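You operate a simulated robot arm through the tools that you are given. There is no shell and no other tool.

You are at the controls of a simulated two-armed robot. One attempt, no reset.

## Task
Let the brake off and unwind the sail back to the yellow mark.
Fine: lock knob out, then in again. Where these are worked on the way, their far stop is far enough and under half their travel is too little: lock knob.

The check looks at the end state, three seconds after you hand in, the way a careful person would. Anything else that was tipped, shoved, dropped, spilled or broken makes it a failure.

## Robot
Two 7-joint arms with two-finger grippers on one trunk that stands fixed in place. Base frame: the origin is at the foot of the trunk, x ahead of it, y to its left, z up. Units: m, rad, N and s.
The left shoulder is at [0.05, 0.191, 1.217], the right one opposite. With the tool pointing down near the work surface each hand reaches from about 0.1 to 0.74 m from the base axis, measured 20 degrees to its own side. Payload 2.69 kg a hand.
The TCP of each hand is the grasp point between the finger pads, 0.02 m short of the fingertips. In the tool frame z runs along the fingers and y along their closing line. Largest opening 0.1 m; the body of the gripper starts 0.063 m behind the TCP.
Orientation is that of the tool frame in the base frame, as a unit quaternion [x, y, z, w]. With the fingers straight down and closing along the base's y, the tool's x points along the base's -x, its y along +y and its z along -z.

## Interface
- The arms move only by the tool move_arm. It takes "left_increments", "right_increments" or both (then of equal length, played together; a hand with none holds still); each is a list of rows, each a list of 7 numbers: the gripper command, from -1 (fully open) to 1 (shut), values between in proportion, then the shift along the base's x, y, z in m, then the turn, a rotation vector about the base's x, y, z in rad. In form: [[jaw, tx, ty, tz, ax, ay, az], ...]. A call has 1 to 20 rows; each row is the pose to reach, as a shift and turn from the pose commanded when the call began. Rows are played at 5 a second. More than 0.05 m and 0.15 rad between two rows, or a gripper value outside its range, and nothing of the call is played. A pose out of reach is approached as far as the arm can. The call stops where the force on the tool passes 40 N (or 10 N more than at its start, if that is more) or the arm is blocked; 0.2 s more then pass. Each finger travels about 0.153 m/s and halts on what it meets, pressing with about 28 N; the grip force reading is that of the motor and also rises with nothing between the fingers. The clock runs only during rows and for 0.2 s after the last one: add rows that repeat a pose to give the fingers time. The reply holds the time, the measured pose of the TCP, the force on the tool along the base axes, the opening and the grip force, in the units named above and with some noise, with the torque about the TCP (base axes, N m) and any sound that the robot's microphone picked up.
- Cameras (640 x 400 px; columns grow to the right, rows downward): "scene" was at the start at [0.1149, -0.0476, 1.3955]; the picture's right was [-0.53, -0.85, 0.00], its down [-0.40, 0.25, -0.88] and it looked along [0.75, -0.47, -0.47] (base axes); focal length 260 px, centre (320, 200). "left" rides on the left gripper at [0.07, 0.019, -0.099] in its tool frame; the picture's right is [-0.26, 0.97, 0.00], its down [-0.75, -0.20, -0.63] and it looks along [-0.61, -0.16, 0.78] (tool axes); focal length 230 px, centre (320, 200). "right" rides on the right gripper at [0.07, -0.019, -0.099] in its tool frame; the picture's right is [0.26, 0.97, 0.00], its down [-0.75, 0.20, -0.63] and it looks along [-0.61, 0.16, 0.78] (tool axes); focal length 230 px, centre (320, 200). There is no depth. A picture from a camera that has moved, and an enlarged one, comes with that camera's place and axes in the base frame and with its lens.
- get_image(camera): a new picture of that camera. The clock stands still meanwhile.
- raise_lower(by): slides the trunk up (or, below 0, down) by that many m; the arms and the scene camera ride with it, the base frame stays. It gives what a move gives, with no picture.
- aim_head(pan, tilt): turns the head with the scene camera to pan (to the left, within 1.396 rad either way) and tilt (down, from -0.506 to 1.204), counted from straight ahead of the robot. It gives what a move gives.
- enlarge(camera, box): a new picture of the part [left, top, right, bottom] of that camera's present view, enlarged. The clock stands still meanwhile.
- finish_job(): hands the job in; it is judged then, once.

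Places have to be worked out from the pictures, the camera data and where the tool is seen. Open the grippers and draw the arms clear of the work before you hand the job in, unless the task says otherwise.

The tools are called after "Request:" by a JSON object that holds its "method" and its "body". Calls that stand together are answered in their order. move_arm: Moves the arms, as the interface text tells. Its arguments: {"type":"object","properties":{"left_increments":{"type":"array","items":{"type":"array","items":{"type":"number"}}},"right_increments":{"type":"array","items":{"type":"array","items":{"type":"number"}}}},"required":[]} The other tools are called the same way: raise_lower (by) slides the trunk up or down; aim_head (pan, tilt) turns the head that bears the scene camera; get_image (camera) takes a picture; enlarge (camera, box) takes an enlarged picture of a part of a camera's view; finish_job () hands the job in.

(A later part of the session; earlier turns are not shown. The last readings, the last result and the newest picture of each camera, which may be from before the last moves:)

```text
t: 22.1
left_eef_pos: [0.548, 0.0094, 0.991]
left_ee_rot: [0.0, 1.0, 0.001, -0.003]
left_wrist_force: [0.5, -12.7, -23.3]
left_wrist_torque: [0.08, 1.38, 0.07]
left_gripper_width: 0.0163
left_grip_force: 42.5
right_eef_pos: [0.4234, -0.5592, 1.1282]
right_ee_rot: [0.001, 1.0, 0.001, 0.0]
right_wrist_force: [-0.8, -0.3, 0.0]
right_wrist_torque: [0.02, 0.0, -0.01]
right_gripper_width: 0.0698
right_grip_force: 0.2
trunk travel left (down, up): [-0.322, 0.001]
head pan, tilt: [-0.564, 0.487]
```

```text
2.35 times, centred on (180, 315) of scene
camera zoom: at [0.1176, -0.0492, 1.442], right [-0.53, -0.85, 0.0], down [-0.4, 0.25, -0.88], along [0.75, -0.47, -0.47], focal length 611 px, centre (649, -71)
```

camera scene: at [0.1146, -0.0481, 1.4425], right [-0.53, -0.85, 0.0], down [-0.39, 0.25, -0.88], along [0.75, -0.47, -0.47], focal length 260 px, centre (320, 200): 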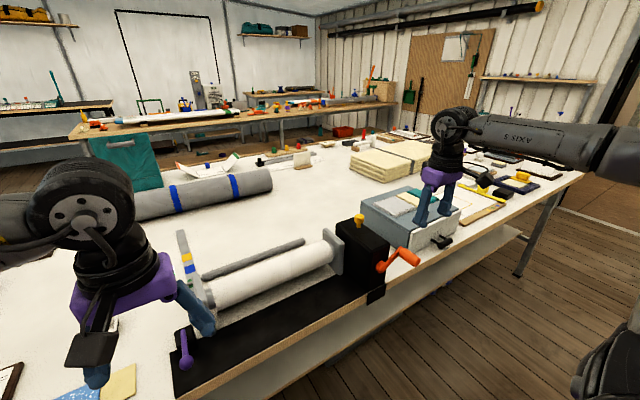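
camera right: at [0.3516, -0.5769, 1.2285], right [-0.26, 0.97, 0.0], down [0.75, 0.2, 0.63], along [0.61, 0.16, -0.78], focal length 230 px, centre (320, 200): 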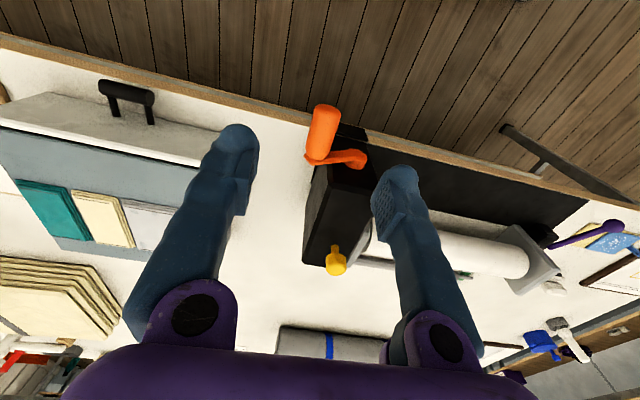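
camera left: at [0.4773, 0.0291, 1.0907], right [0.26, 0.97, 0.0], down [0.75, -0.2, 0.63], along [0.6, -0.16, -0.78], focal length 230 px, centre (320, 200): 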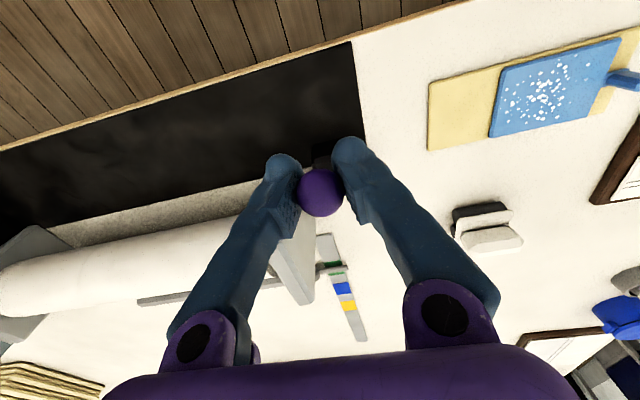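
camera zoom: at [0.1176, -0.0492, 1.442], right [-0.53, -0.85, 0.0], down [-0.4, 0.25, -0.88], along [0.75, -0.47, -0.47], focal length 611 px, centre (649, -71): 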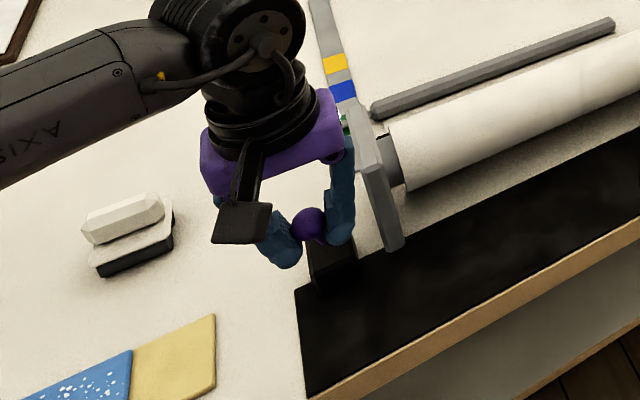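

The lever keeps following, now near 56°. I'll continue up toward vertical with slightly less lift.

Request:
{"method": "move_arm", "body": {"left_increments": [[1, 0.008, 0.001, 0.0045, 0, 0, 0], [1, 0.0167, 0.002, 0.008, 0, 0, 0], [1, 0.0255, 0.002, 0.0115, 0, 0, 0], [1, 0.0346, 0.002, 0.014, 0, 0, 0], [1, 0.044, 0.002, 0.0158, 0, 0, 0], [1, 0.0534, 0.002, 0.0168, 0, 0, 0]]}}

Request:
{"method": "get_image", "body": {"camera": "left"}}

Request:
{"method": "enlarge", "body": {"camera": "scene", "box": [100, 230, 260, 400]}}

```text
t: 23.5
left_eef_pos: [0.6012, 0.0098, 1.0093]
left_ee_rot: [0.001, 1.0, 0.0, -0.002]
left_wrist_force: [-10.8, -21.8, -16.2]
left_wrist_torque: [0.09, 1.24, 0.11]
left_gripper_width: 0.0166
left_grip_force: 42.2
right_eef_pos: [0.4216, -0.5603, 1.1274]
right_ee_rot: [0.003, 1.0, 0.0, 0.001]
right_wrist_force: [-0.3, -1.1, 0.3]
right_wrist_torque: [-0.02, 0.0, 0.02]
right_gripper_width: 0.07
right_grip_force: 0.1
trunk travel left (down, up): [-0.322, 0.001]
head pan, tilt: [-0.564, 0.487]
```

```text
taken
camera left: at [0.5298, 0.0296, 1.1089], right [0.26, 0.97, 0.0], down [0.75, -0.2, 0.63], along [0.6, -0.16, -0.78], focal length 230 px, centre (320, 200)
```

left: 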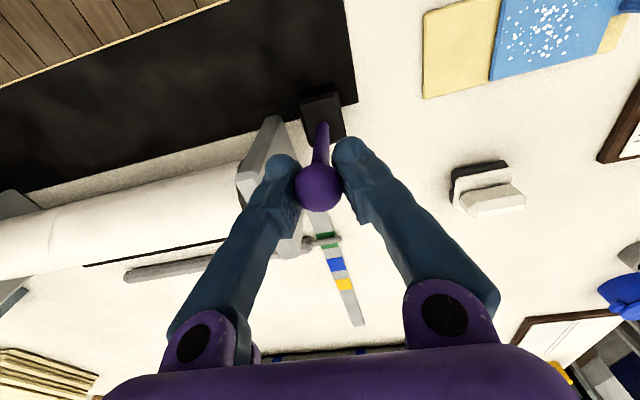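

```text
2.35 times, centred on (180, 315) of scene
camera zoom: at [0.1155, -0.0506, 1.4422], right [-0.53, -0.85, 0.0], down [-0.4, 0.25, -0.88], along [0.75, -0.47, -0.47], focal length 611 px, centre (649, -71)
```

zoom: 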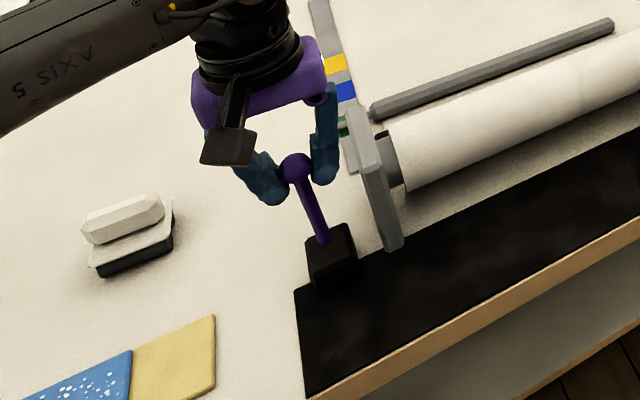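

Nearly vertical now, with a sideways load of -22 N; I'll relieve it by shifting -y a few mm and continue a bit over the top.

Request:
{"method": "move_arm", "body": {"left_increments": [[1, 0.0, -0.003, -0.0005, 0, 0, 0], [1, 0.008, -0.004, 0.0, 0, 0, 0], [1, 0.016, -0.004, -0.0003, 0, 0, 0], [1, 0.024, -0.004, -0.001, 0, 0, 0]]}}

Request:
{"method": "get_image", "body": {"camera": "left"}}

```text
t: 24.5
left_eef_pos: [0.6247, 0.0105, 1.007]
left_ee_rot: [-0.001, 1.0, 0.001, -0.003]
left_wrist_force: [-14.9, -7.0, -18.0]
left_wrist_torque: [0.07, 1.1, 0.1]
left_gripper_width: 0.0163
left_grip_force: 42.4
right_eef_pos: [0.422, -0.5595, 1.1285]
right_ee_rot: [0.001, 1.0, -0.001, 0.0]
right_wrist_force: [0.7, -1.2, -0.8]
right_wrist_torque: [0.01, 0.03, 0.01]
right_gripper_width: 0.0697
right_grip_force: 0.0
trunk travel left (down, up): [-0.322, 0.001]
head pan, tilt: [-0.564, 0.487]
```

```text
taken
camera left: at [0.5544, 0.0292, 1.1085], right [0.26, 0.97, 0.0], down [0.75, -0.2, 0.63], along [0.61, -0.16, -0.78], focal length 230 px, centre (320, 200)
```

left: 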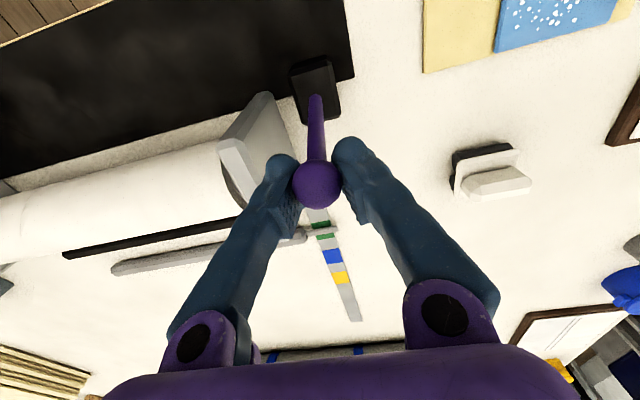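

Still turning, about 100° now. I'll continue the arc, now slightly downward.

Request:
{"method": "move_arm", "body": {"left_increments": [[1, 0.0095, -0.001, -0.0035, 0, 0, 0], [1, 0.0185, -0.001, -0.0065, 0, 0, 0], [1, 0.027, -0.001, -0.0105, 0, 0, 0], [1, 0.0355, -0.001, -0.015, 0, 0, 0]]}}

Request:
{"method": "get_image", "body": {"camera": "left"}}

```text
t: 25.5
left_eef_pos: [0.6487, 0.0097, 1.0]
left_ee_rot: [0.0, 1.0, 0.001, 0.0]
left_wrist_force: [0.3, 0.2, -0.5]
left_wrist_torque: [0.01, 0.01, -0.03]
left_gripper_width: 0.0001
left_grip_force: 29.3
left hand out of reach, approached as far as the arm can: row 3, 4
right_eef_pos: [0.4212, -0.5578, 1.1298]
right_ee_rot: [0.002, 1.0, -0.001, 0.001]
right_wrist_force: [0.5, 0.3, -0.1]
right_wrist_torque: [-0.01, 0.01, -0.01]
right_gripper_width: 0.07
right_grip_force: 0.1
trunk travel left (down, up): [-0.322, 0.001]
head pan, tilt: [-0.564, 0.487]
```

```text
taken
camera left: at [0.5774, 0.0293, 1.099], right [0.26, 0.97, 0.0], down [0.75, -0.2, 0.63], along [0.61, -0.16, -0.78], focal length 230 px, centre (320, 200)
```

left: 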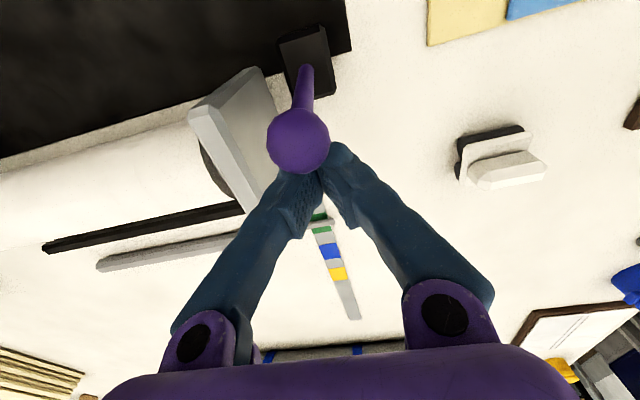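

The fingers slipped off behind the ball; the lever now stands near 95°. I'll go over to its near side with the jaws shut and push it +x to see whether it is at its stop.

Request:
{"method": "move_arm", "body": {"left_increments": [[1, 0.003, 0, 0.03, 0, 0, 0], [1, 0.003, 0, 0.06, 0, 0, 0], [1, -0.04, 0, 0.06, 0, 0, 0], [1, -0.085, 0, 0.055, 0, 0, 0], [1, -0.085, 0.001, 0.03, 0, 0, 0], [1, -0.085, 0.001, 0.01, 0, 0, 0], [1, -0.085, 0.001, 0.01, 0, 0, 0]]}}

Request:
{"method": "get_image", "body": {"camera": "left"}}

Request:
{"method": "enlarge", "body": {"camera": "scene", "box": [100, 230, 260, 400]}}

```text
t: 27.1
left_eef_pos: [0.5619, 0.012, 1.0071]
left_ee_rot: [-0.001, 1.0, 0.0, 0.0]
left_wrist_force: [0.3, 0.3, 1.2]
left_wrist_torque: [-0.01, -0.03, 0.04]
left_gripper_width: 0.0
left_grip_force: 29.8
right_eef_pos: [0.422, -0.5574, 1.1292]
right_ee_rot: [0.001, 1.0, 0.0, 0.001]
right_wrist_force: [-0.3, 0.3, -0.1]
right_wrist_torque: [-0.03, 0.0, 0.02]
right_gripper_width: 0.07
right_grip_force: 0.1
trunk travel left (down, up): [-0.322, 0.001]
head pan, tilt: [-0.564, 0.487]
```

```text
taken
camera left: at [0.4912, 0.0305, 1.1073], right [0.26, 0.97, 0.0], down [0.75, -0.2, 0.63], along [0.61, -0.16, -0.78], focal length 230 px, centre (320, 200)
```

left: 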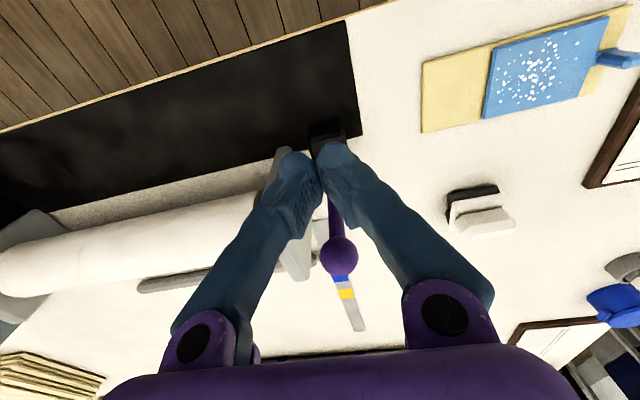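

```text
2.35 times, centred on (180, 315) of scene
camera zoom: at [0.1153, -0.0471, 1.4424], right [-0.53, -0.85, 0.0], down [-0.4, 0.25, -0.88], along [0.75, -0.47, -0.47], focal length 611 px, centre (649, -71)
```

zoom: 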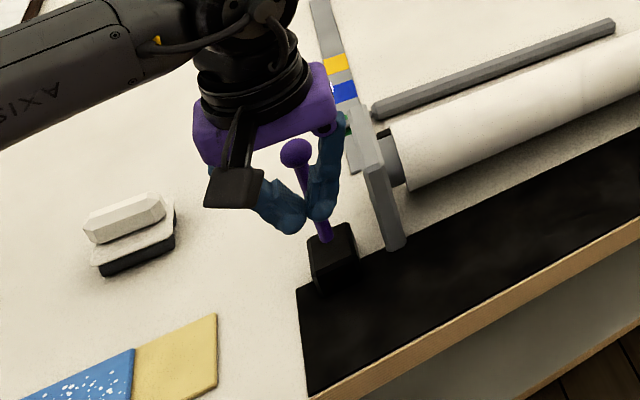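

The ball stands at about (0.621,0.010,1.008), roughly 97°. I push +x with the shut fingers, watching force.

Request:
{"method": "move_arm", "body": {"left_increments": [[1, 0.015, -0.001, 0, 0, 0, 0], [1, 0.028, -0.001, 0, 0, 0, 0], [1, 0.034, -0.001, 0, 0, 0, 0], [1, 0.039, -0.001, 0, 0, 0, 0], [1, 0.044, -0.001, 0, 0, 0, 0], [1, 0.048, -0.001, 0, 0, 0, 0]]}}

Request:
{"method": "get_image", "body": {"camera": "left"}}

```text
t: 28.4
left_eef_pos: [0.5972, 0.0089, 1.0064]
left_ee_rot: [0.003, 1.0, 0.002, -0.01]
left_wrist_force: [-25.5, 9.7, 5.3]
left_wrist_torque: [0.05, -0.19, 0.21]
left_gripper_width: 0.0
left_grip_force: 29.6
right_eef_pos: [0.4199, -0.5582, 1.131]
right_ee_rot: [0.002, 1.0, -0.001, 0.002]
right_wrist_force: [0.5, 0.0, 0.4]
right_wrist_torque: [0.03, 0.01, -0.02]
right_gripper_width: 0.0699
right_grip_force: 0.0
trunk travel left (down, up): [-0.322, 0.001]
head pan, tilt: [-0.564, 0.487]
stopped in row 6 (left hand): the force on the tool passed its limit at 44 N (the readings are from after the stop); the commanded pose is now the measured one
```

```text
taken
camera left: at [0.529, 0.0287, 1.1081], right [0.26, 0.96, 0.0], down [0.76, -0.21, 0.61], along [0.59, -0.16, -0.79], focal length 230 px, centre (320, 200)
```

left: 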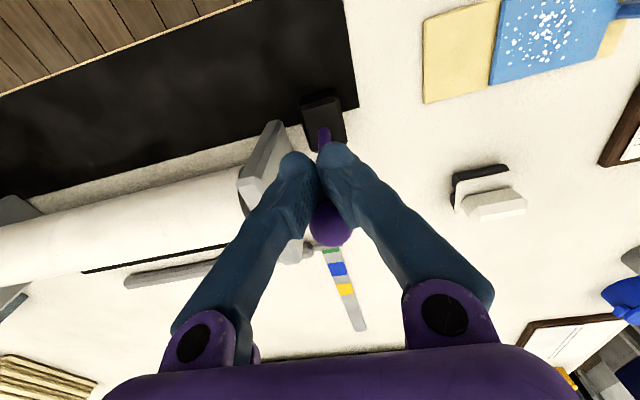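

The lever is against a hard stop at about 97°, having swept over 80°, so the brake is off. I'll back the left hand away to a spot that sees the scale, and bring the right hand over the crank handle (centre about (0.448,-0.548,0.98), hub (0.493,-0.486,0.938), radius about 0.075).

Request:
{"method": "move_arm", "body": {"left_increments": [[1, -0.03, 0, 0, 0, 0.01, 0], [1, -0.06, 0, 0.02, 0, 0.01, 0], [0, -0.09, 0.005, 0.06, 0, 0.01, 0], [-1, -0.12, 0.01, 0.1, 0, 0.01, 0], [-1, -0.15, 0.015, 0.13, 0, 0.01, 0], [-1, -0.17, 0.02, 0.15, 0, 0.01, 0]], "right_increments": [[-0.4, 0.005, 0.003, -0.02, 0, 0, 0], [-0.4, 0.01, 0.006, -0.04, 0, 0, 0], [-0.4, 0.0165, 0.009, -0.06, 0, 0, 0], [-0.4, 0.0165, 0.011, -0.08, 0, 0, 0], [-0.4, 0.0165, 0.011, -0.08, 0, 0, 0], [-0.4, 0.0165, 0.011, -0.08, 0, 0, 0]]}}

Request:
{"method": "get_image", "body": {"camera": "right"}}

Request:
{"method": "get_image", "body": {"camera": "left"}}

Request:
{"method": "get_image", "body": {"camera": "scene"}}

```text
refused: row 3 steps farther than a row can; nothing moved
```

```text
taken
camera right: at [0.3499, -0.5755, 1.2297], right [-0.25, 0.97, 0.0], down [0.75, 0.2, 0.63], along [0.61, 0.16, -0.77], focal length 230 px, centre (320, 200)
```

right: 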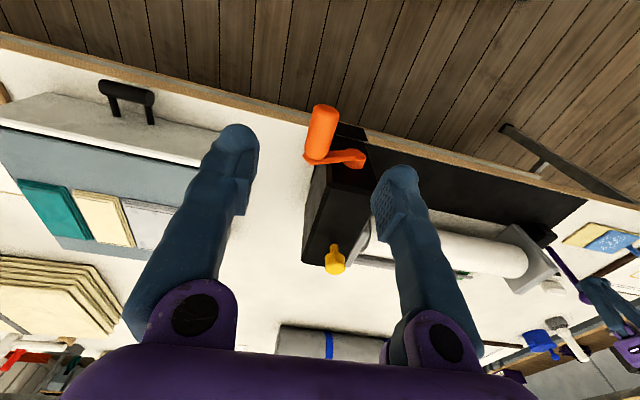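

```text
taken
camera left: at [0.529, 0.0287, 1.1081], right [0.26, 0.96, 0.0], down [0.76, -0.21, 0.61], along [0.59, -0.16, -0.79], focal length 230 px, centre (320, 200)
```

left: 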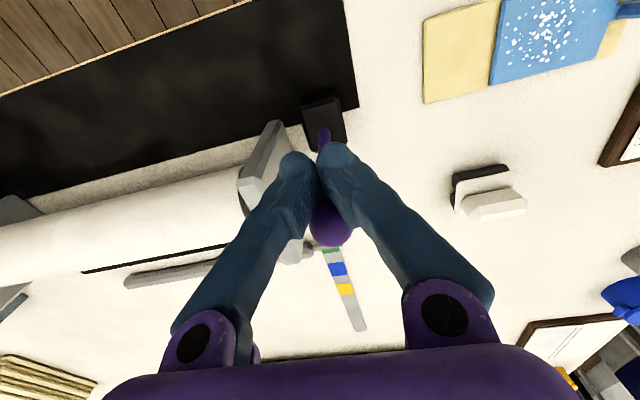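

```text
taken
camera scene: at [0.1122, -0.0466, 1.4429], right [-0.53, -0.85, 0.0], down [-0.39, 0.25, -0.89], along [0.75, -0.47, -0.47], focal length 260 px, centre (320, 200)
```

scene: 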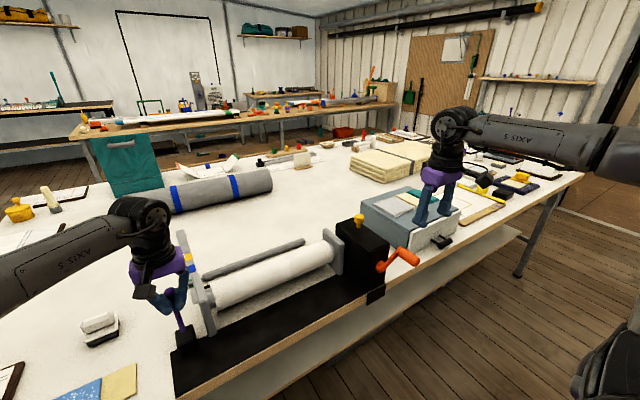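

The call was refused for one oversized step; I'll repeat it with smaller steps.

Request:
{"method": "move_arm", "body": {"left_increments": [[1, -0.03, 0, 0, 0, 0.01, 0], [1, -0.06, 0, 0.015, 0, 0.01, 0], [0, -0.085, 0.005, 0.045, 0, 0.01, 0], [-1, -0.11, 0.01, 0.08, 0, 0.01, 0], [-1, -0.135, 0.015, 0.115, 0, 0.01, 0], [-1, -0.155, 0.02, 0.15, 0, 0.01, 0]], "right_increments": [[-0.4, 0.005, 0.003, -0.02, 0, 0, 0], [-0.4, 0.01, 0.006, -0.04, 0, 0, 0], [-0.4, 0.0165, 0.009, -0.06, 0, 0, 0], [-0.4, 0.0165, 0.011, -0.08, 0, 0, 0], [-0.4, 0.0165, 0.011, -0.08, 0, 0, 0], [-0.4, 0.0165, 0.011, -0.08, 0, 0, 0]]}}

Request:
{"method": "get_image", "body": {"camera": "right"}}

Request:
{"method": "get_image", "body": {"camera": "left"}}

Request:
{"method": "get_image", "body": {"camera": "scene"}}

```text
t: 29.8
left_eef_pos: [0.4473, 0.0304, 1.1561]
left_ee_rot: [0.002, 1.0, 0.002, -0.012]
left_wrist_force: [-1.0, -0.2, -0.6]
left_wrist_torque: [0.01, -0.04, -0.03]
left_gripper_width: 0.0998
left_grip_force: 0.0
right_eef_pos: [0.4384, -0.5465, 1.0504]
right_ee_rot: [0.002, 1.0, -0.001, 0.002]
right_wrist_force: [-0.4, -0.1, 0.5]
right_wrist_torque: [-0.04, 0.01, 0.01]
right_gripper_width: 0.0702
right_grip_force: 0.1
trunk travel left (down, up): [-0.322, 0.001]
head pan, tilt: [-0.564, 0.487]
```

```text
taken
camera right: at [0.3681, -0.5642, 1.1488], right [-0.26, 0.97, 0.0], down [0.75, 0.2, 0.63], along [0.61, 0.16, -0.78], focal length 230 px, centre (320, 200)
```

right: 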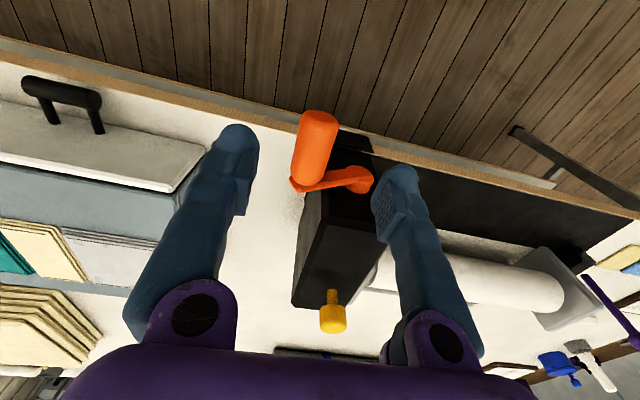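

```text
taken
camera left: at [0.3781, 0.0491, 1.2579], right [0.26, 0.97, 0.0], down [0.76, -0.21, 0.61], along [0.59, -0.16, -0.79], focal length 230 px, centre (320, 200)
```

left: 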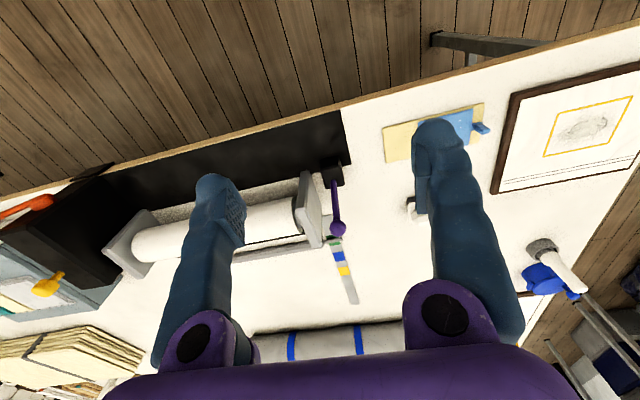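

```text
taken
camera scene: at [0.1142, -0.0476, 1.4425], right [-0.53, -0.85, 0.0], down [-0.39, 0.25, -0.88], along [0.75, -0.47, -0.47], focal length 260 px, centre (320, 200)
```

scene: 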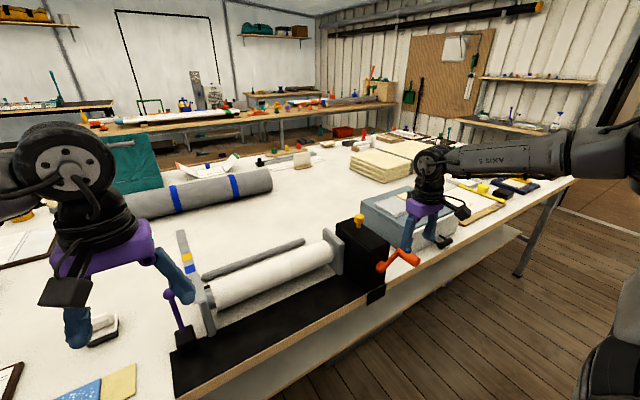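

The handle centre reprojects to (0.450,-0.5465,0.98), lined up in y. I'll lower the right hand onto it and close.

Request:
{"method": "move_arm", "body": {"right_increments": [[-0.4, 0, 0, -0.03, 0, 0, 0], [-0.4, 0, 0, -0.055, 0, 0, 0], [-0.4, 0.001, 0, -0.07, 0, 0, 0], [-0.4, 0.001, 0, -0.07, 0, 0, 0], [0.2, 0.001, 0, -0.07, 0, 0, 0], [1, 0.001, 0, -0.07, 0, 0, 0], [1, 0.001, 0, -0.07, 0, 0, 0]]}}

Request:
{"method": "get_image", "body": {"camera": "right"}}

Request:
{"method": "enlarge", "body": {"camera": "scene", "box": [320, 190, 480, 290]}}

```text
t: 31.4
left_eef_pos: [0.4484, 0.0294, 1.1551]
left_ee_rot: [0.002, 1.0, 0.002, -0.013]
left_wrist_force: [0.7, -0.6, 0.0]
left_wrist_torque: [0.0, 0.03, -0.04]
left_gripper_width: 0.0999
left_grip_force: 0.0
right_eef_pos: [0.439, -0.548, 0.9798]
right_ee_rot: [0.001, 1.0, -0.001, 0.001]
right_wrist_force: [0.1, -2.7, -0.5]
right_wrist_torque: [-0.01, -0.03, 0.59]
right_gripper_width: 0.0216
right_grip_force: 44.8
trunk travel left (down, up): [-0.322, 0.001]
head pan, tilt: [-0.564, 0.487]
```

```text
taken
camera right: at [0.3701, -0.5655, 1.078], right [-0.26, 0.97, 0.0], down [0.75, 0.2, 0.63], along [0.61, 0.16, -0.78], focal length 230 px, centre (320, 200)
```

right: 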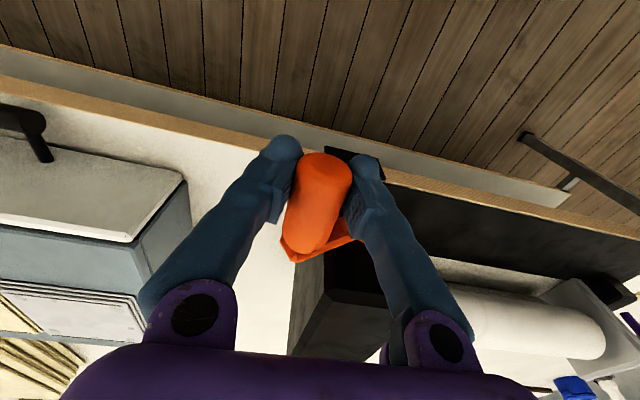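

```text
4.00 times, centred on (400, 240) of scene
camera zoom: at [0.1149, -0.0479, 1.4424], right [-0.53, -0.85, 0.0], down [-0.4, 0.25, -0.88], along [0.75, -0.47, -0.47], focal length 1039 px, centre (0, 40)
```

zoom: 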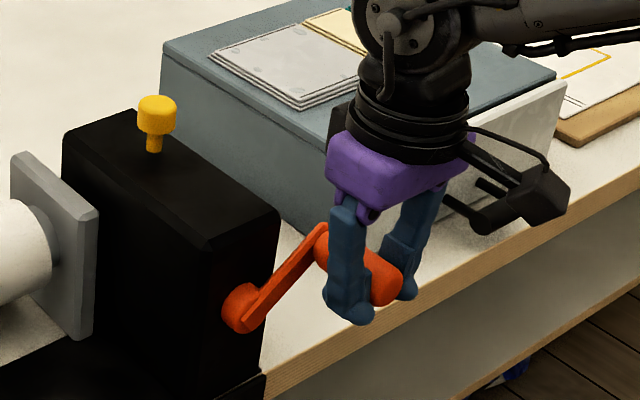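

The handle is firmly held. I'll turn the crank about 25° up over the top as a trial and see whether the bar moves toward blue/yellow.

Request:
{"method": "move_arm", "body": {"right_increments": [[1, 0, 0.0045, 0.0059, 0, 0, 0], [1, 0, 0.009, 0.0108, 0, 0, 0], [1, 0, 0.0137, 0.0151, 0, 0, 0], [1, 0, 0.019, 0.0191, 0, 0, 0], [1, 0, 0.02445, 0.0226, 0, 0, 0]]}}

Request:
{"method": "enlarge", "body": {"camera": "scene", "box": [320, 190, 480, 290]}}

Request:
{"method": "enlarge", "body": {"camera": "left", "box": [280, 220, 400, 320]}}

Request:
{"method": "enlarge", "body": {"camera": "scene", "box": [140, 210, 300, 310]}}

```text
t: 32.6
left_eef_pos: [0.4484, 0.0289, 1.1567]
left_ee_rot: [0.002, 1.0, 0.001, -0.014]
left_wrist_force: [-0.1, 0.8, 0.2]
left_wrist_torque: [0.01, 0.01, 0.05]
left_gripper_width: 0.0998
left_grip_force: 0.1
right_eef_pos: [0.4399, -0.522, 1.0016]
right_ee_rot: [0.002, 1.0, 0.0, 0.0]
right_wrist_force: [4.2, 3.7, -7.0]
right_wrist_torque: [-0.04, -0.77, 0.69]
right_gripper_width: 0.0218
right_grip_force: 45.8
trunk travel left (down, up): [-0.322, 0.001]
head pan, tilt: [-0.564, 0.487]
```

```text
4.00 times, centred on (400, 240) of scene
camera zoom: at [0.1159, -0.0478, 1.4422], right [-0.53, -0.85, 0.0], down [-0.4, 0.25, -0.88], along [0.75, -0.47, -0.47], focal length 1039 px, centre (0, 40)
```

zoom: 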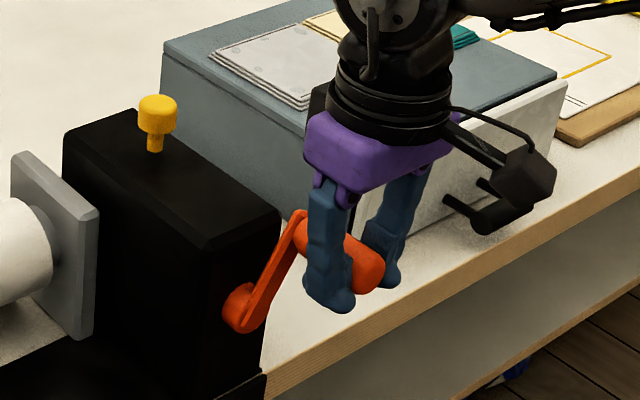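

```text
4.00 times, centred on (340, 270) of left
camera zoom: at [0.3798, 0.0487, 1.2568], right [0.26, 0.97, 0.0], down [0.77, -0.21, 0.61], along [0.59, -0.16, -0.79], focal length 920 px, centre (240, -80)
```

zoom: 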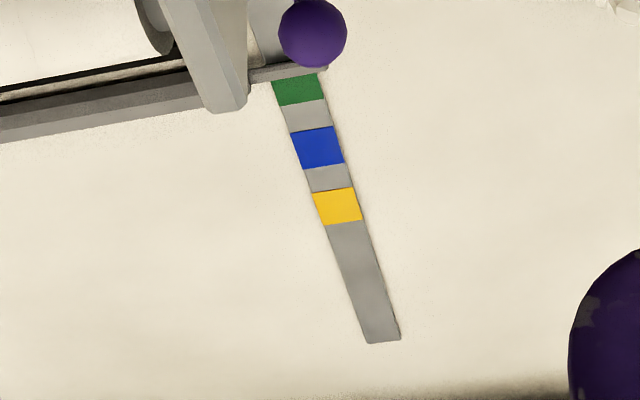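

```text
4.00 times, centred on (220, 260) of scene
camera zoom: at [0.1159, -0.0478, 1.4422], right [-0.53, -0.85, 0.0], down [-0.4, 0.25, -0.88], along [0.75, -0.47, -0.47], focal length 1039 px, centre (720, -40)
```

zoom: 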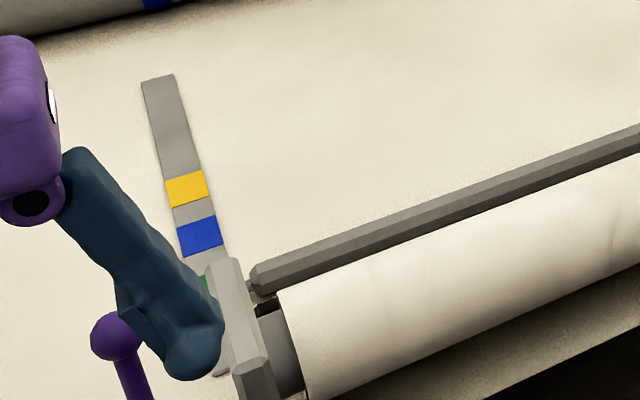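

The crank turns easily, but the pin moved back off green toward the drum (winding in). I'll reverse: down the outer side to φ=180° and look again.

Request:
{"method": "move_arm", "body": {"right_increments": [[1, 0, -0.0107, -0.0075, 0, 0, 0], [1, 0, -0.02, -0.0168, 0, 0, 0], [1, 0, -0.0275, -0.0275, 0, 0, 0], [1, 0, -0.033, -0.0394, 0, 0, 0], [1, 0, -0.0364, -0.052, 0, 0, 0], [1, 0, -0.0376, -0.065, 0, 0, 0], [1, 0, -0.0376, -0.065, 0, 0, 0]]}}

Request:
{"method": "enlarge", "body": {"camera": "scene", "box": [320, 190, 480, 290]}}

Request:
{"method": "enlarge", "body": {"camera": "left", "box": [280, 220, 400, 320]}}

Request:
{"method": "enlarge", "body": {"camera": "scene", "box": [140, 210, 300, 310]}}

```text
t: 34.2
left_eef_pos: [0.4491, 0.0302, 1.1543]
left_ee_rot: [0.001, 1.0, 0.003, -0.012]
left_wrist_force: [0.2, -0.6, 0.3]
left_wrist_torque: [0.01, 0.03, 0.03]
left_gripper_width: 0.0999
left_grip_force: 0.0
right_eef_pos: [0.4388, -0.5584, 0.9377]
right_ee_rot: [0.002, 1.0, -0.004, 0.003]
right_wrist_force: [14.3, 0.4, 1.3]
right_wrist_torque: [0.0, 0.09, 0.86]
right_gripper_width: 0.0218
right_grip_force: 44.2
trunk travel left (down, up): [-0.322, 0.001]
head pan, tilt: [-0.564, 0.487]
```

```text
4.00 times, centred on (400, 240) of scene
camera zoom: at [0.1166, -0.0475, 1.4423], right [-0.53, -0.85, 0.0], down [-0.4, 0.25, -0.88], along [0.75, -0.47, -0.47], focal length 1039 px, centre (0, 40)
```

zoom: 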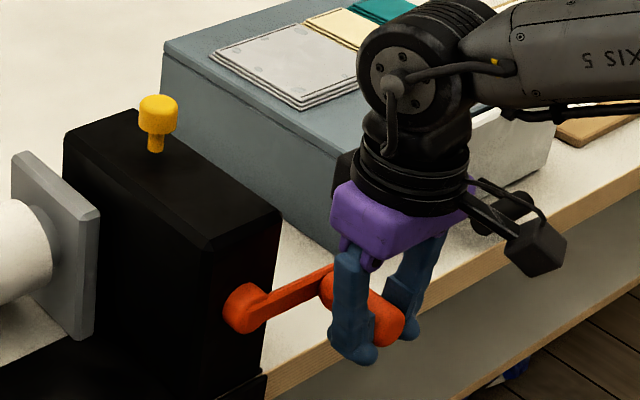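

```text
4.00 times, centred on (340, 270) of left
camera zoom: at [0.3804, 0.0489, 1.2567], right [0.26, 0.97, 0.0], down [0.77, -0.21, 0.61], along [0.59, -0.16, -0.79], focal length 920 px, centre (240, -80)
```

zoom: 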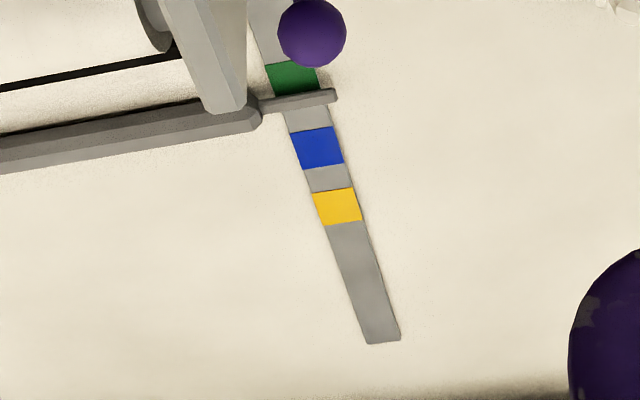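

```text
4.00 times, centred on (220, 260) of scene
camera zoom: at [0.1166, -0.0475, 1.4423], right [-0.53, -0.85, 0.0], down [-0.4, 0.25, -0.88], along [0.75, -0.47, -0.47], focal length 1039 px, centre (720, -40)
```

zoom: 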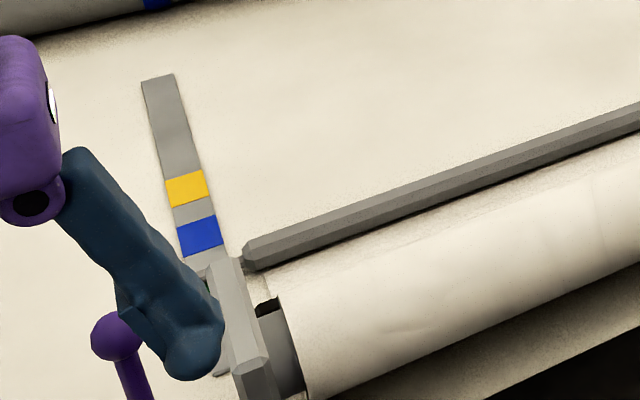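

That's the right direction: 60° of crank moved the pin past green, so roughly 230° more is needed. I'll continue around the bottom to φ=270°.

Request:
{"method": "move_arm", "body": {"right_increments": [[1, 0, 0.0011, -0.013, 0, 0, 0], [1, 0, 0.0045, -0.0257, 0, 0, 0], [1, 0, 0.0101, -0.0376, 0, 0, 0], [1, 0, 0.0176, -0.0483, 0, 0, 0], [1, 0, 0.0268, -0.0575, 0, 0, 0], [1, 0, 0.0376, -0.065, 0, 0, 0], [1, 0, 0.0494, -0.0706, 0, 0, 0], [1, 0, 0.0621, -0.074, 0, 0, 0], [1, 0, 0.0751, -0.0751, 0, 0, 0]]}}

Request:
{"method": "enlarge", "body": {"camera": "scene", "box": [320, 210, 480, 310]}}

Request:
{"method": "enlarge", "body": {"camera": "left", "box": [280, 220, 400, 320]}}

Request:
{"method": "get_image", "body": {"camera": "right"}}

```text
t: 36.2
left_eef_pos: [0.4472, 0.0307, 1.1554]
left_ee_rot: [0.003, 1.0, 0.002, -0.013]
left_wrist_force: [-0.2, 0.9, 0.1]
left_wrist_torque: [-0.02, 0.02, 0.01]
left_gripper_width: 0.1001
left_grip_force: 0.2
right_eef_pos: [0.439, -0.4872, 0.8623]
right_ee_rot: [0.001, 1.0, -0.002, 0.002]
right_wrist_force: [3.1, -2.3, 19.9]
right_wrist_torque: [0.0, -0.18, 0.68]
right_gripper_width: 0.0188
right_grip_force: 43.9
trunk travel left (down, up): [-0.322, 0.001]
head pan, tilt: [-0.564, 0.487]
```

```text
4.00 times, centred on (400, 260) of scene
camera zoom: at [0.1136, -0.0459, 1.4427], right [-0.53, -0.85, 0.0], down [-0.39, 0.25, -0.88], along [0.75, -0.47, -0.47], focal length 1039 px, centre (0, -40)
```

zoom: 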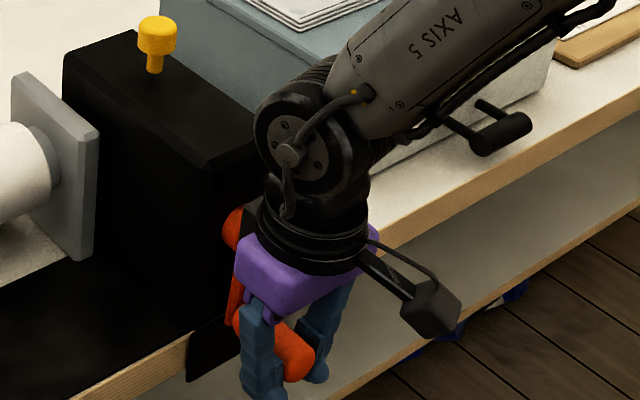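

```text
4.00 times, centred on (340, 270) of left
camera zoom: at [0.3779, 0.0502, 1.2576], right [0.26, 0.96, 0.0], down [0.76, -0.2, 0.61], along [0.59, -0.16, -0.79], focal length 920 px, centre (240, -80)
```

zoom: 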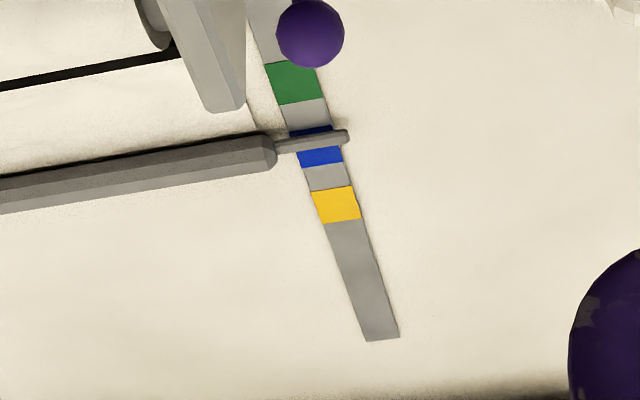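

```text
taken
camera right: at [0.3687, -0.5042, 0.9611], right [-0.26, 0.97, -0.01], down [0.75, 0.2, 0.63], along [0.61, 0.16, -0.78], focal length 230 px, centre (320, 200)
```

right: 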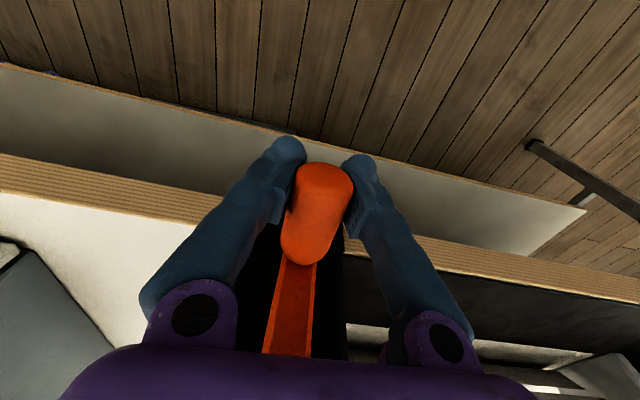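

The pin is on blue now; about 150° more. The tool feels +20 N in z, so I'll ease the path up 2 mm and continue to φ=360°.

Request:
{"method": "move_arm", "body": {"right_increments": [[1, 0, 0.013, 0.0026, 0, 0, 0], [1, 0, 0.0257, 0.0065, 0, 0, 0], [1, 0, 0.0376, 0.0121, 0, 0, 0], [1, 0, 0.0483, 0.0196, 0, 0, 0], [1, 0, 0.0573, 0.0288, 0, 0, 0], [1, 0, 0.0645, 0.0396, 0, 0, 0], [1, 0, 0.07, 0.0514, 0, 0, 0], [1, 0, 0.0733, 0.0641, 0, 0, 0], [1, 0, 0.0743, 0.0771, 0, 0, 0]]}}

Request:
{"method": "enlarge", "body": {"camera": "scene", "box": [300, 190, 460, 290]}}

Request:
{"method": "enlarge", "body": {"camera": "left", "box": [280, 220, 400, 320]}}

Request:
{"method": "get_image", "body": {"camera": "right"}}

```text
t: 37.7
left_eef_pos: [0.4484, 0.031, 1.1548]
left_ee_rot: [0.002, 1.0, 0.001, -0.012]
left_wrist_force: [0.3, 0.2, -0.2]
left_wrist_torque: [-0.05, 0.02, -0.02]
left_gripper_width: 0.1001
left_grip_force: 0.2
right_eef_pos: [0.4396, -0.4273, 0.9035]
right_ee_rot: [0.001, 1.0, -0.008, 0.002]
right_wrist_force: [-1.4, -10.0, 2.3]
right_wrist_torque: [0.08, -0.46, 0.72]
right_gripper_width: 0.0186
right_grip_force: 43.8
trunk travel left (down, up): [-0.322, 0.001]
head pan, tilt: [-0.564, 0.487]
stopped in row 7 (right hand): the force on the tool passed its limit at 41 N (the readings are from after the stop); the commanded pose is now the measured one
```

```text
4.00 times, centred on (380, 240) of scene
camera zoom: at [0.1143, -0.0469, 1.4422], right [-0.53, -0.85, 0.0], down [-0.39, 0.25, -0.88], along [0.75, -0.47, -0.47], focal length 1039 px, centre (80, 40)
```

zoom: 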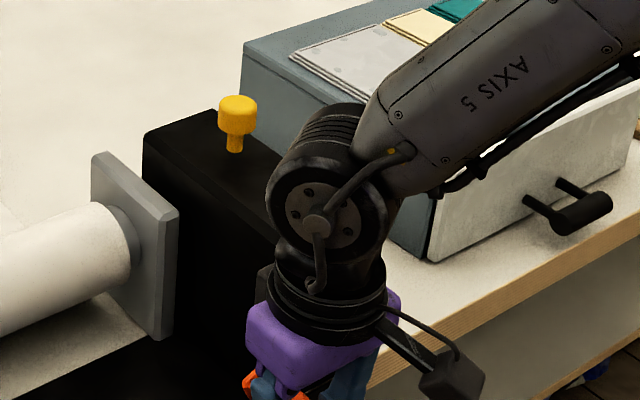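

```text
4.00 times, centred on (340, 270) of left
camera zoom: at [0.3786, 0.0496, 1.257], right [0.26, 0.97, 0.0], down [0.76, -0.2, 0.61], along [0.59, -0.16, -0.79], focal length 920 px, centre (240, -80)
```

zoom: 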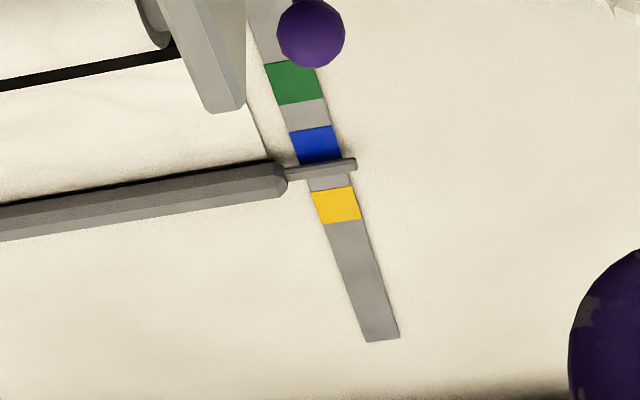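

```text
taken
camera right: at [0.3689, -0.4424, 1.0012], right [-0.25, 0.97, -0.02], down [0.75, 0.21, 0.63], along [0.61, 0.15, -0.78], focal length 230 px, centre (320, 200)
```

right: 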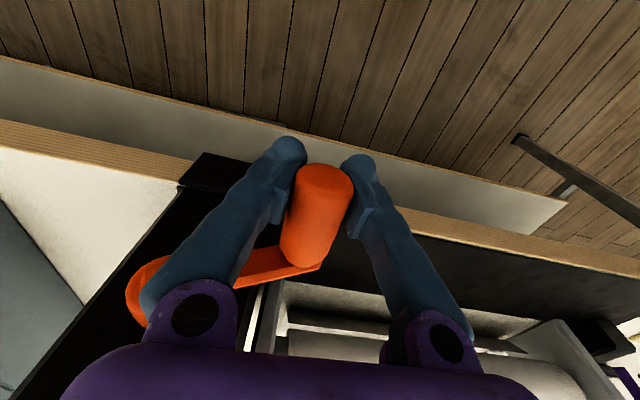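

The move stopped at φ≈330° on force; a refit of the measured points gives a smaller radius of about 0.071 m around (-0.4875,0.938). The pin is between blue and yellow, so I'll continue in small steps on the corrected circle.

Request:
{"method": "move_arm", "body": {"right_increments": [[1, 0, 0.003, 0.0048, 0, 0, 0], [1, 0, 0.0056, 0.0104, 0, 0, 0], [1, 0, 0.0079, 0.016, 0, 0, 0], [1, 0, 0.0097, 0.022, 0, 0, 0]]}}

Request:
{"method": "enlarge", "body": {"camera": "left", "box": [280, 220, 400, 320]}}

Request:
{"method": "get_image", "body": {"camera": "right"}}

```text
t: 38.7
left_eef_pos: [0.4477, 0.0261, 1.1557]
left_ee_rot: [0.002, 1.0, 0.003, -0.012]
left_wrist_force: [-0.7, 0.5, 1.1]
left_wrist_torque: [-0.01, 0.0, 0.01]
left_gripper_width: 0.0999
left_grip_force: 0.1
right_eef_pos: [0.4384, -0.4202, 0.9227]
right_ee_rot: [0.003, 1.0, -0.006, 0.001]
right_wrist_force: [-0.7, -37.5, 3.3]
right_wrist_torque: [0.36, 0.0, 0.78]
right_gripper_width: 0.0184
right_grip_force: 43.3
trunk travel left (down, up): [-0.322, 0.001]
head pan, tilt: [-0.564, 0.487]
```

```text
4.00 times, centred on (340, 270) of left
camera zoom: at [0.3788, 0.0451, 1.2575], right [0.26, 0.96, 0.0], down [0.76, -0.21, 0.61], along [0.59, -0.16, -0.79], focal length 920 px, centre (240, -80)
```

zoom: 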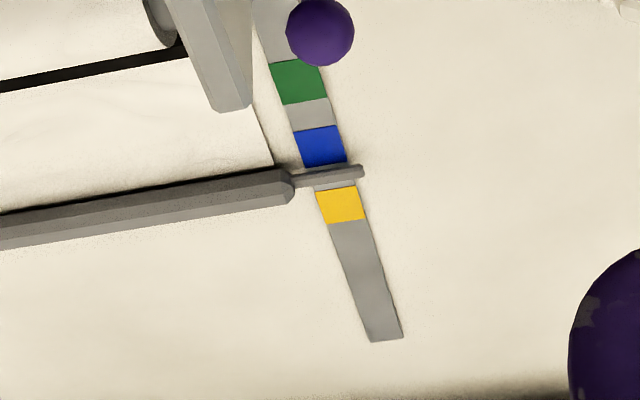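

```text
taken
camera right: at [0.3689, -0.4366, 1.0216], right [-0.25, 0.97, -0.01], down [0.75, 0.2, 0.63], along [0.61, 0.15, -0.78], focal length 230 px, centre (320, 200)
```

right: 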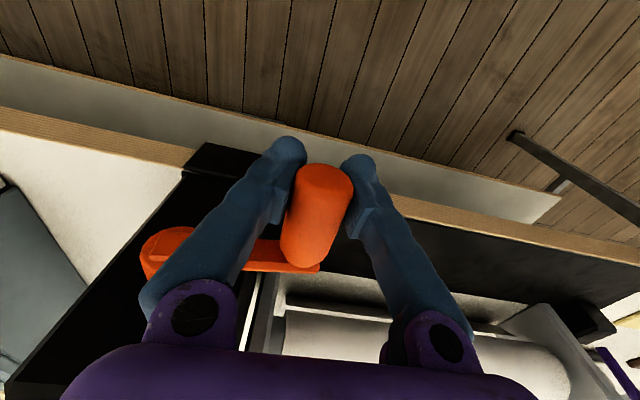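

The tool is loaded -37 N in y, so the true radius is nearer 0.067 around (-0.491,0.943), with the handle having slid about 8 mm up in the pads. I'll follow that circle to φ≈20°.

Request:
{"method": "move_arm", "body": {"right_increments": [[1, 0, -0.005, 0.0015, 0, 0, 0], [1, 0, -0.0064, 0.0055, 0, 0, 0], [1, 0, -0.0065, 0.01, 0, 0, 0], [1, 0, -0.0068, 0.0143, 0, 0, 0], [1, 0, -0.0076, 0.0201, 0, 0, 0], [1, 0, -0.0089, 0.0258, 0, 0, 0], [1, 0, -0.0106, 0.0314, 0, 0, 0]]}}

Request:
{"method": "enlarge", "body": {"camera": "left", "box": [280, 220, 400, 320]}}

Request:
{"method": "get_image", "body": {"camera": "right"}}

```text
t: 40.3
left_eef_pos: [0.4481, 0.0292, 1.1564]
left_ee_rot: [0.002, 1.0, 0.0, -0.013]
left_wrist_force: [0.4, 0.8, 0.2]
left_wrist_torque: [0.02, -0.01, 0.0]
left_gripper_width: 0.0999
left_grip_force: 0.2
right_eef_pos: [0.4375, -0.425, 0.9577]
right_ee_rot: [0.002, 1.0, -0.006, 0.001]
right_wrist_force: [-5.2, 3.4, -0.3]
right_wrist_torque: [-0.05, -0.22, 0.88]
right_gripper_width: 0.0182
right_grip_force: 44.1
trunk travel left (down, up): [-0.322, 0.001]
head pan, tilt: [-0.564, 0.487]
```

```text
4.00 times, centred on (340, 270) of left
camera zoom: at [0.3785, 0.0491, 1.2574], right [0.26, 0.97, 0.0], down [0.76, -0.21, 0.61], along [0.59, -0.16, -0.79], focal length 920 px, centre (240, -80)
```

zoom: 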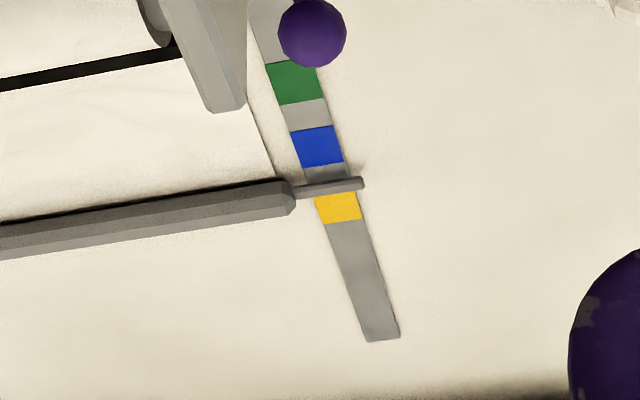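

```text
taken
camera right: at [0.3689, -0.4414, 1.0553], right [-0.25, 0.97, -0.01], down [0.75, 0.2, 0.63], along [0.61, 0.15, -0.78], focal length 230 px, centre (320, 200)
```

right: 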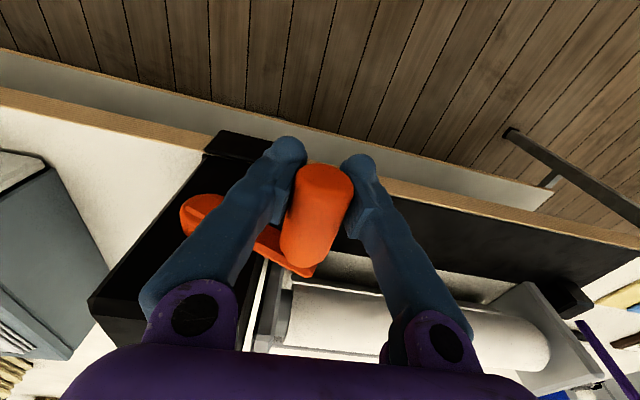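

Forces are now small and the pin appears at yellow's near edge, but the pin stands above the scale so there is parallax. I'll move the left camera further forward and higher to judge its true position.

Request:
{"method": "move_arm", "body": {"left_increments": [[-1, 0.03, 0, 0.02, 0, 0, 0], [-1, 0.06, 0, 0.04, 0, 0, 0], [-1, 0.09, 0, 0.06, 0, 0, 0], [-1, 0.11, 0, 0.08, 0, 0, 0], [-1, 0.12, 0, 0.09, 0, 0, 0]]}}

Request:
{"method": "get_image", "body": {"camera": "left"}}

Request:
{"method": "enlarge", "body": {"camera": "left", "box": [280, 190, 380, 290]}}

Request:
{"method": "enlarge", "body": {"camera": "scene", "box": [150, 210, 250, 310]}}

```text
t: 41.5
left_eef_pos: [0.5676, 0.0306, 1.2465]
left_ee_rot: [0.003, 1.0, 0.001, -0.012]
left_wrist_force: [0.0, 0.1, -0.1]
left_wrist_torque: [-0.03, -0.01, -0.03]
left_gripper_width: 0.0999
left_grip_force: 0.2
right_eef_pos: [0.4387, -0.4254, 0.9571]
right_ee_rot: [0.003, 1.0, -0.005, 0.001]
right_wrist_force: [-6.9, 4.2, 0.6]
right_wrist_torque: [-0.04, -0.07, 0.74]
right_gripper_width: 0.018
right_grip_force: 43.5
trunk travel left (down, up): [-0.322, 0.001]
head pan, tilt: [-0.564, 0.487]
```

```text
taken
camera left: at [0.4992, 0.0494, 1.3473], right [0.26, 0.96, 0.0], down [0.76, -0.21, 0.61], along [0.59, -0.16, -0.79], focal length 230 px, centre (320, 200)
```

left: 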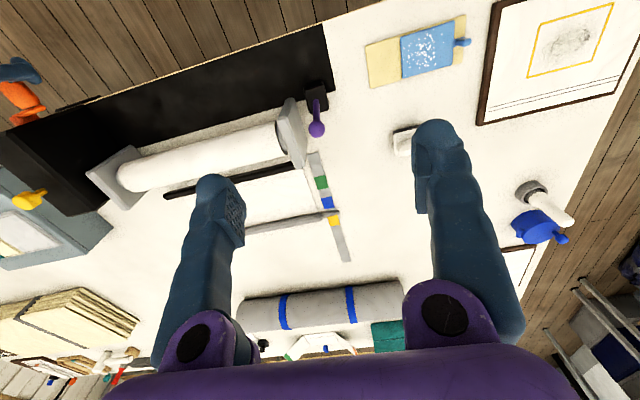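

```text
4.00 times, centred on (330, 240) of left
camera zoom: at [0.4992, 0.0494, 1.3473], right [0.26, 0.96, 0.0], down [0.76, -0.21, 0.61], along [0.59, -0.16, -0.79], focal length 920 px, centre (280, 40)
```

zoom: 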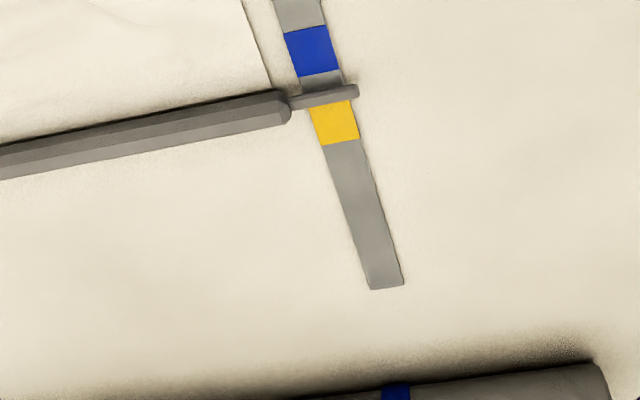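

```text
4.00 times, centred on (200, 260) of scene
camera zoom: at [0.1142, -0.0471, 1.4425], right [-0.53, -0.85, 0.0], down [-0.39, 0.25, -0.88], along [0.75, -0.47, -0.47], focal length 1039 px, centre (800, -40)
```

zoom: 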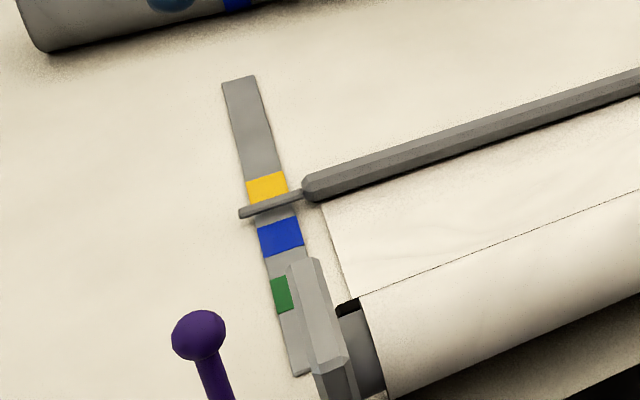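

Comparing three views, the pin is truly about 0.55 of the way from blue to yellow centre, so about 55–60° more is needed. I'll continue to φ≈50°.

Request:
{"method": "move_arm", "body": {"right_increments": [[1, 0, -0.0007, 0.0065, 0, 0, 0], [1, 0, -0.0033, 0.012, 0, 0, 0], [1, 0, -0.0065, 0.0172, 0, 0, 0], [1, 0, -0.0102, 0.022, 0, 0, 0], [1, 0, -0.0143, 0.0265, 0, 0, 0], [1, 0, -0.0188, 0.0305, 0, 0, 0]]}}

Request:
{"method": "enlarge", "body": {"camera": "left", "box": [280, 190, 380, 290]}}

Request:
{"method": "get_image", "body": {"camera": "right"}}

```text
t: 42.9
left_eef_pos: [0.5685, 0.0286, 1.2456]
left_ee_rot: [0.002, 1.0, 0.003, -0.012]
left_wrist_force: [0.1, -0.1, 0.6]
left_wrist_torque: [-0.01, -0.01, -0.01]
left_gripper_width: 0.0999
left_grip_force: 0.0
right_eef_pos: [0.4391, -0.4456, 0.985]
right_ee_rot: [0.003, 1.0, -0.005, 0.001]
right_wrist_force: [-5.6, -7.5, -11.4]
right_wrist_torque: [0.06, -1.15, 0.77]
right_gripper_width: 0.0183
right_grip_force: 43.6
trunk travel left (down, up): [-0.322, 0.001]
head pan, tilt: [-0.564, 0.487]
```

```text
4.00 times, centred on (330, 240) of left
camera zoom: at [0.4997, 0.0471, 1.3469], right [0.26, 0.97, 0.0], down [0.77, -0.21, 0.61], along [0.59, -0.16, -0.79], focal length 920 px, centre (280, 40)
```

zoom: 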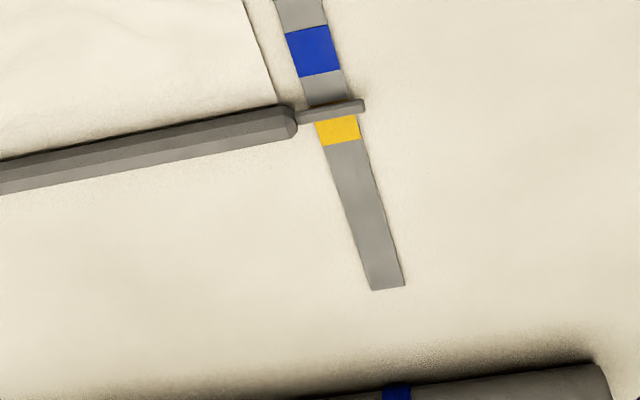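

```text
taken
camera right: at [0.3691, -0.4628, 1.0844], right [-0.25, 0.97, -0.01], down [0.75, 0.2, 0.63], along [0.61, 0.15, -0.78], focal length 230 px, centre (320, 200)
```

right: 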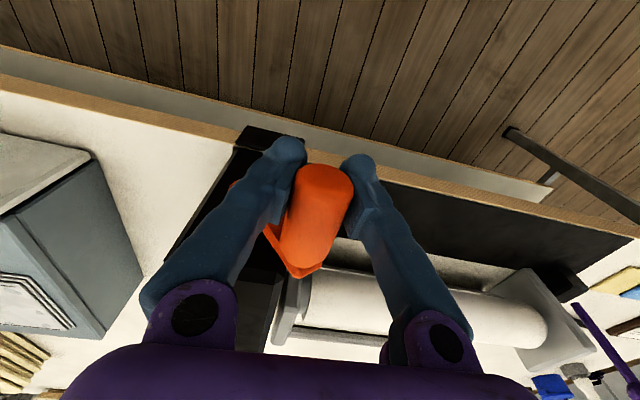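

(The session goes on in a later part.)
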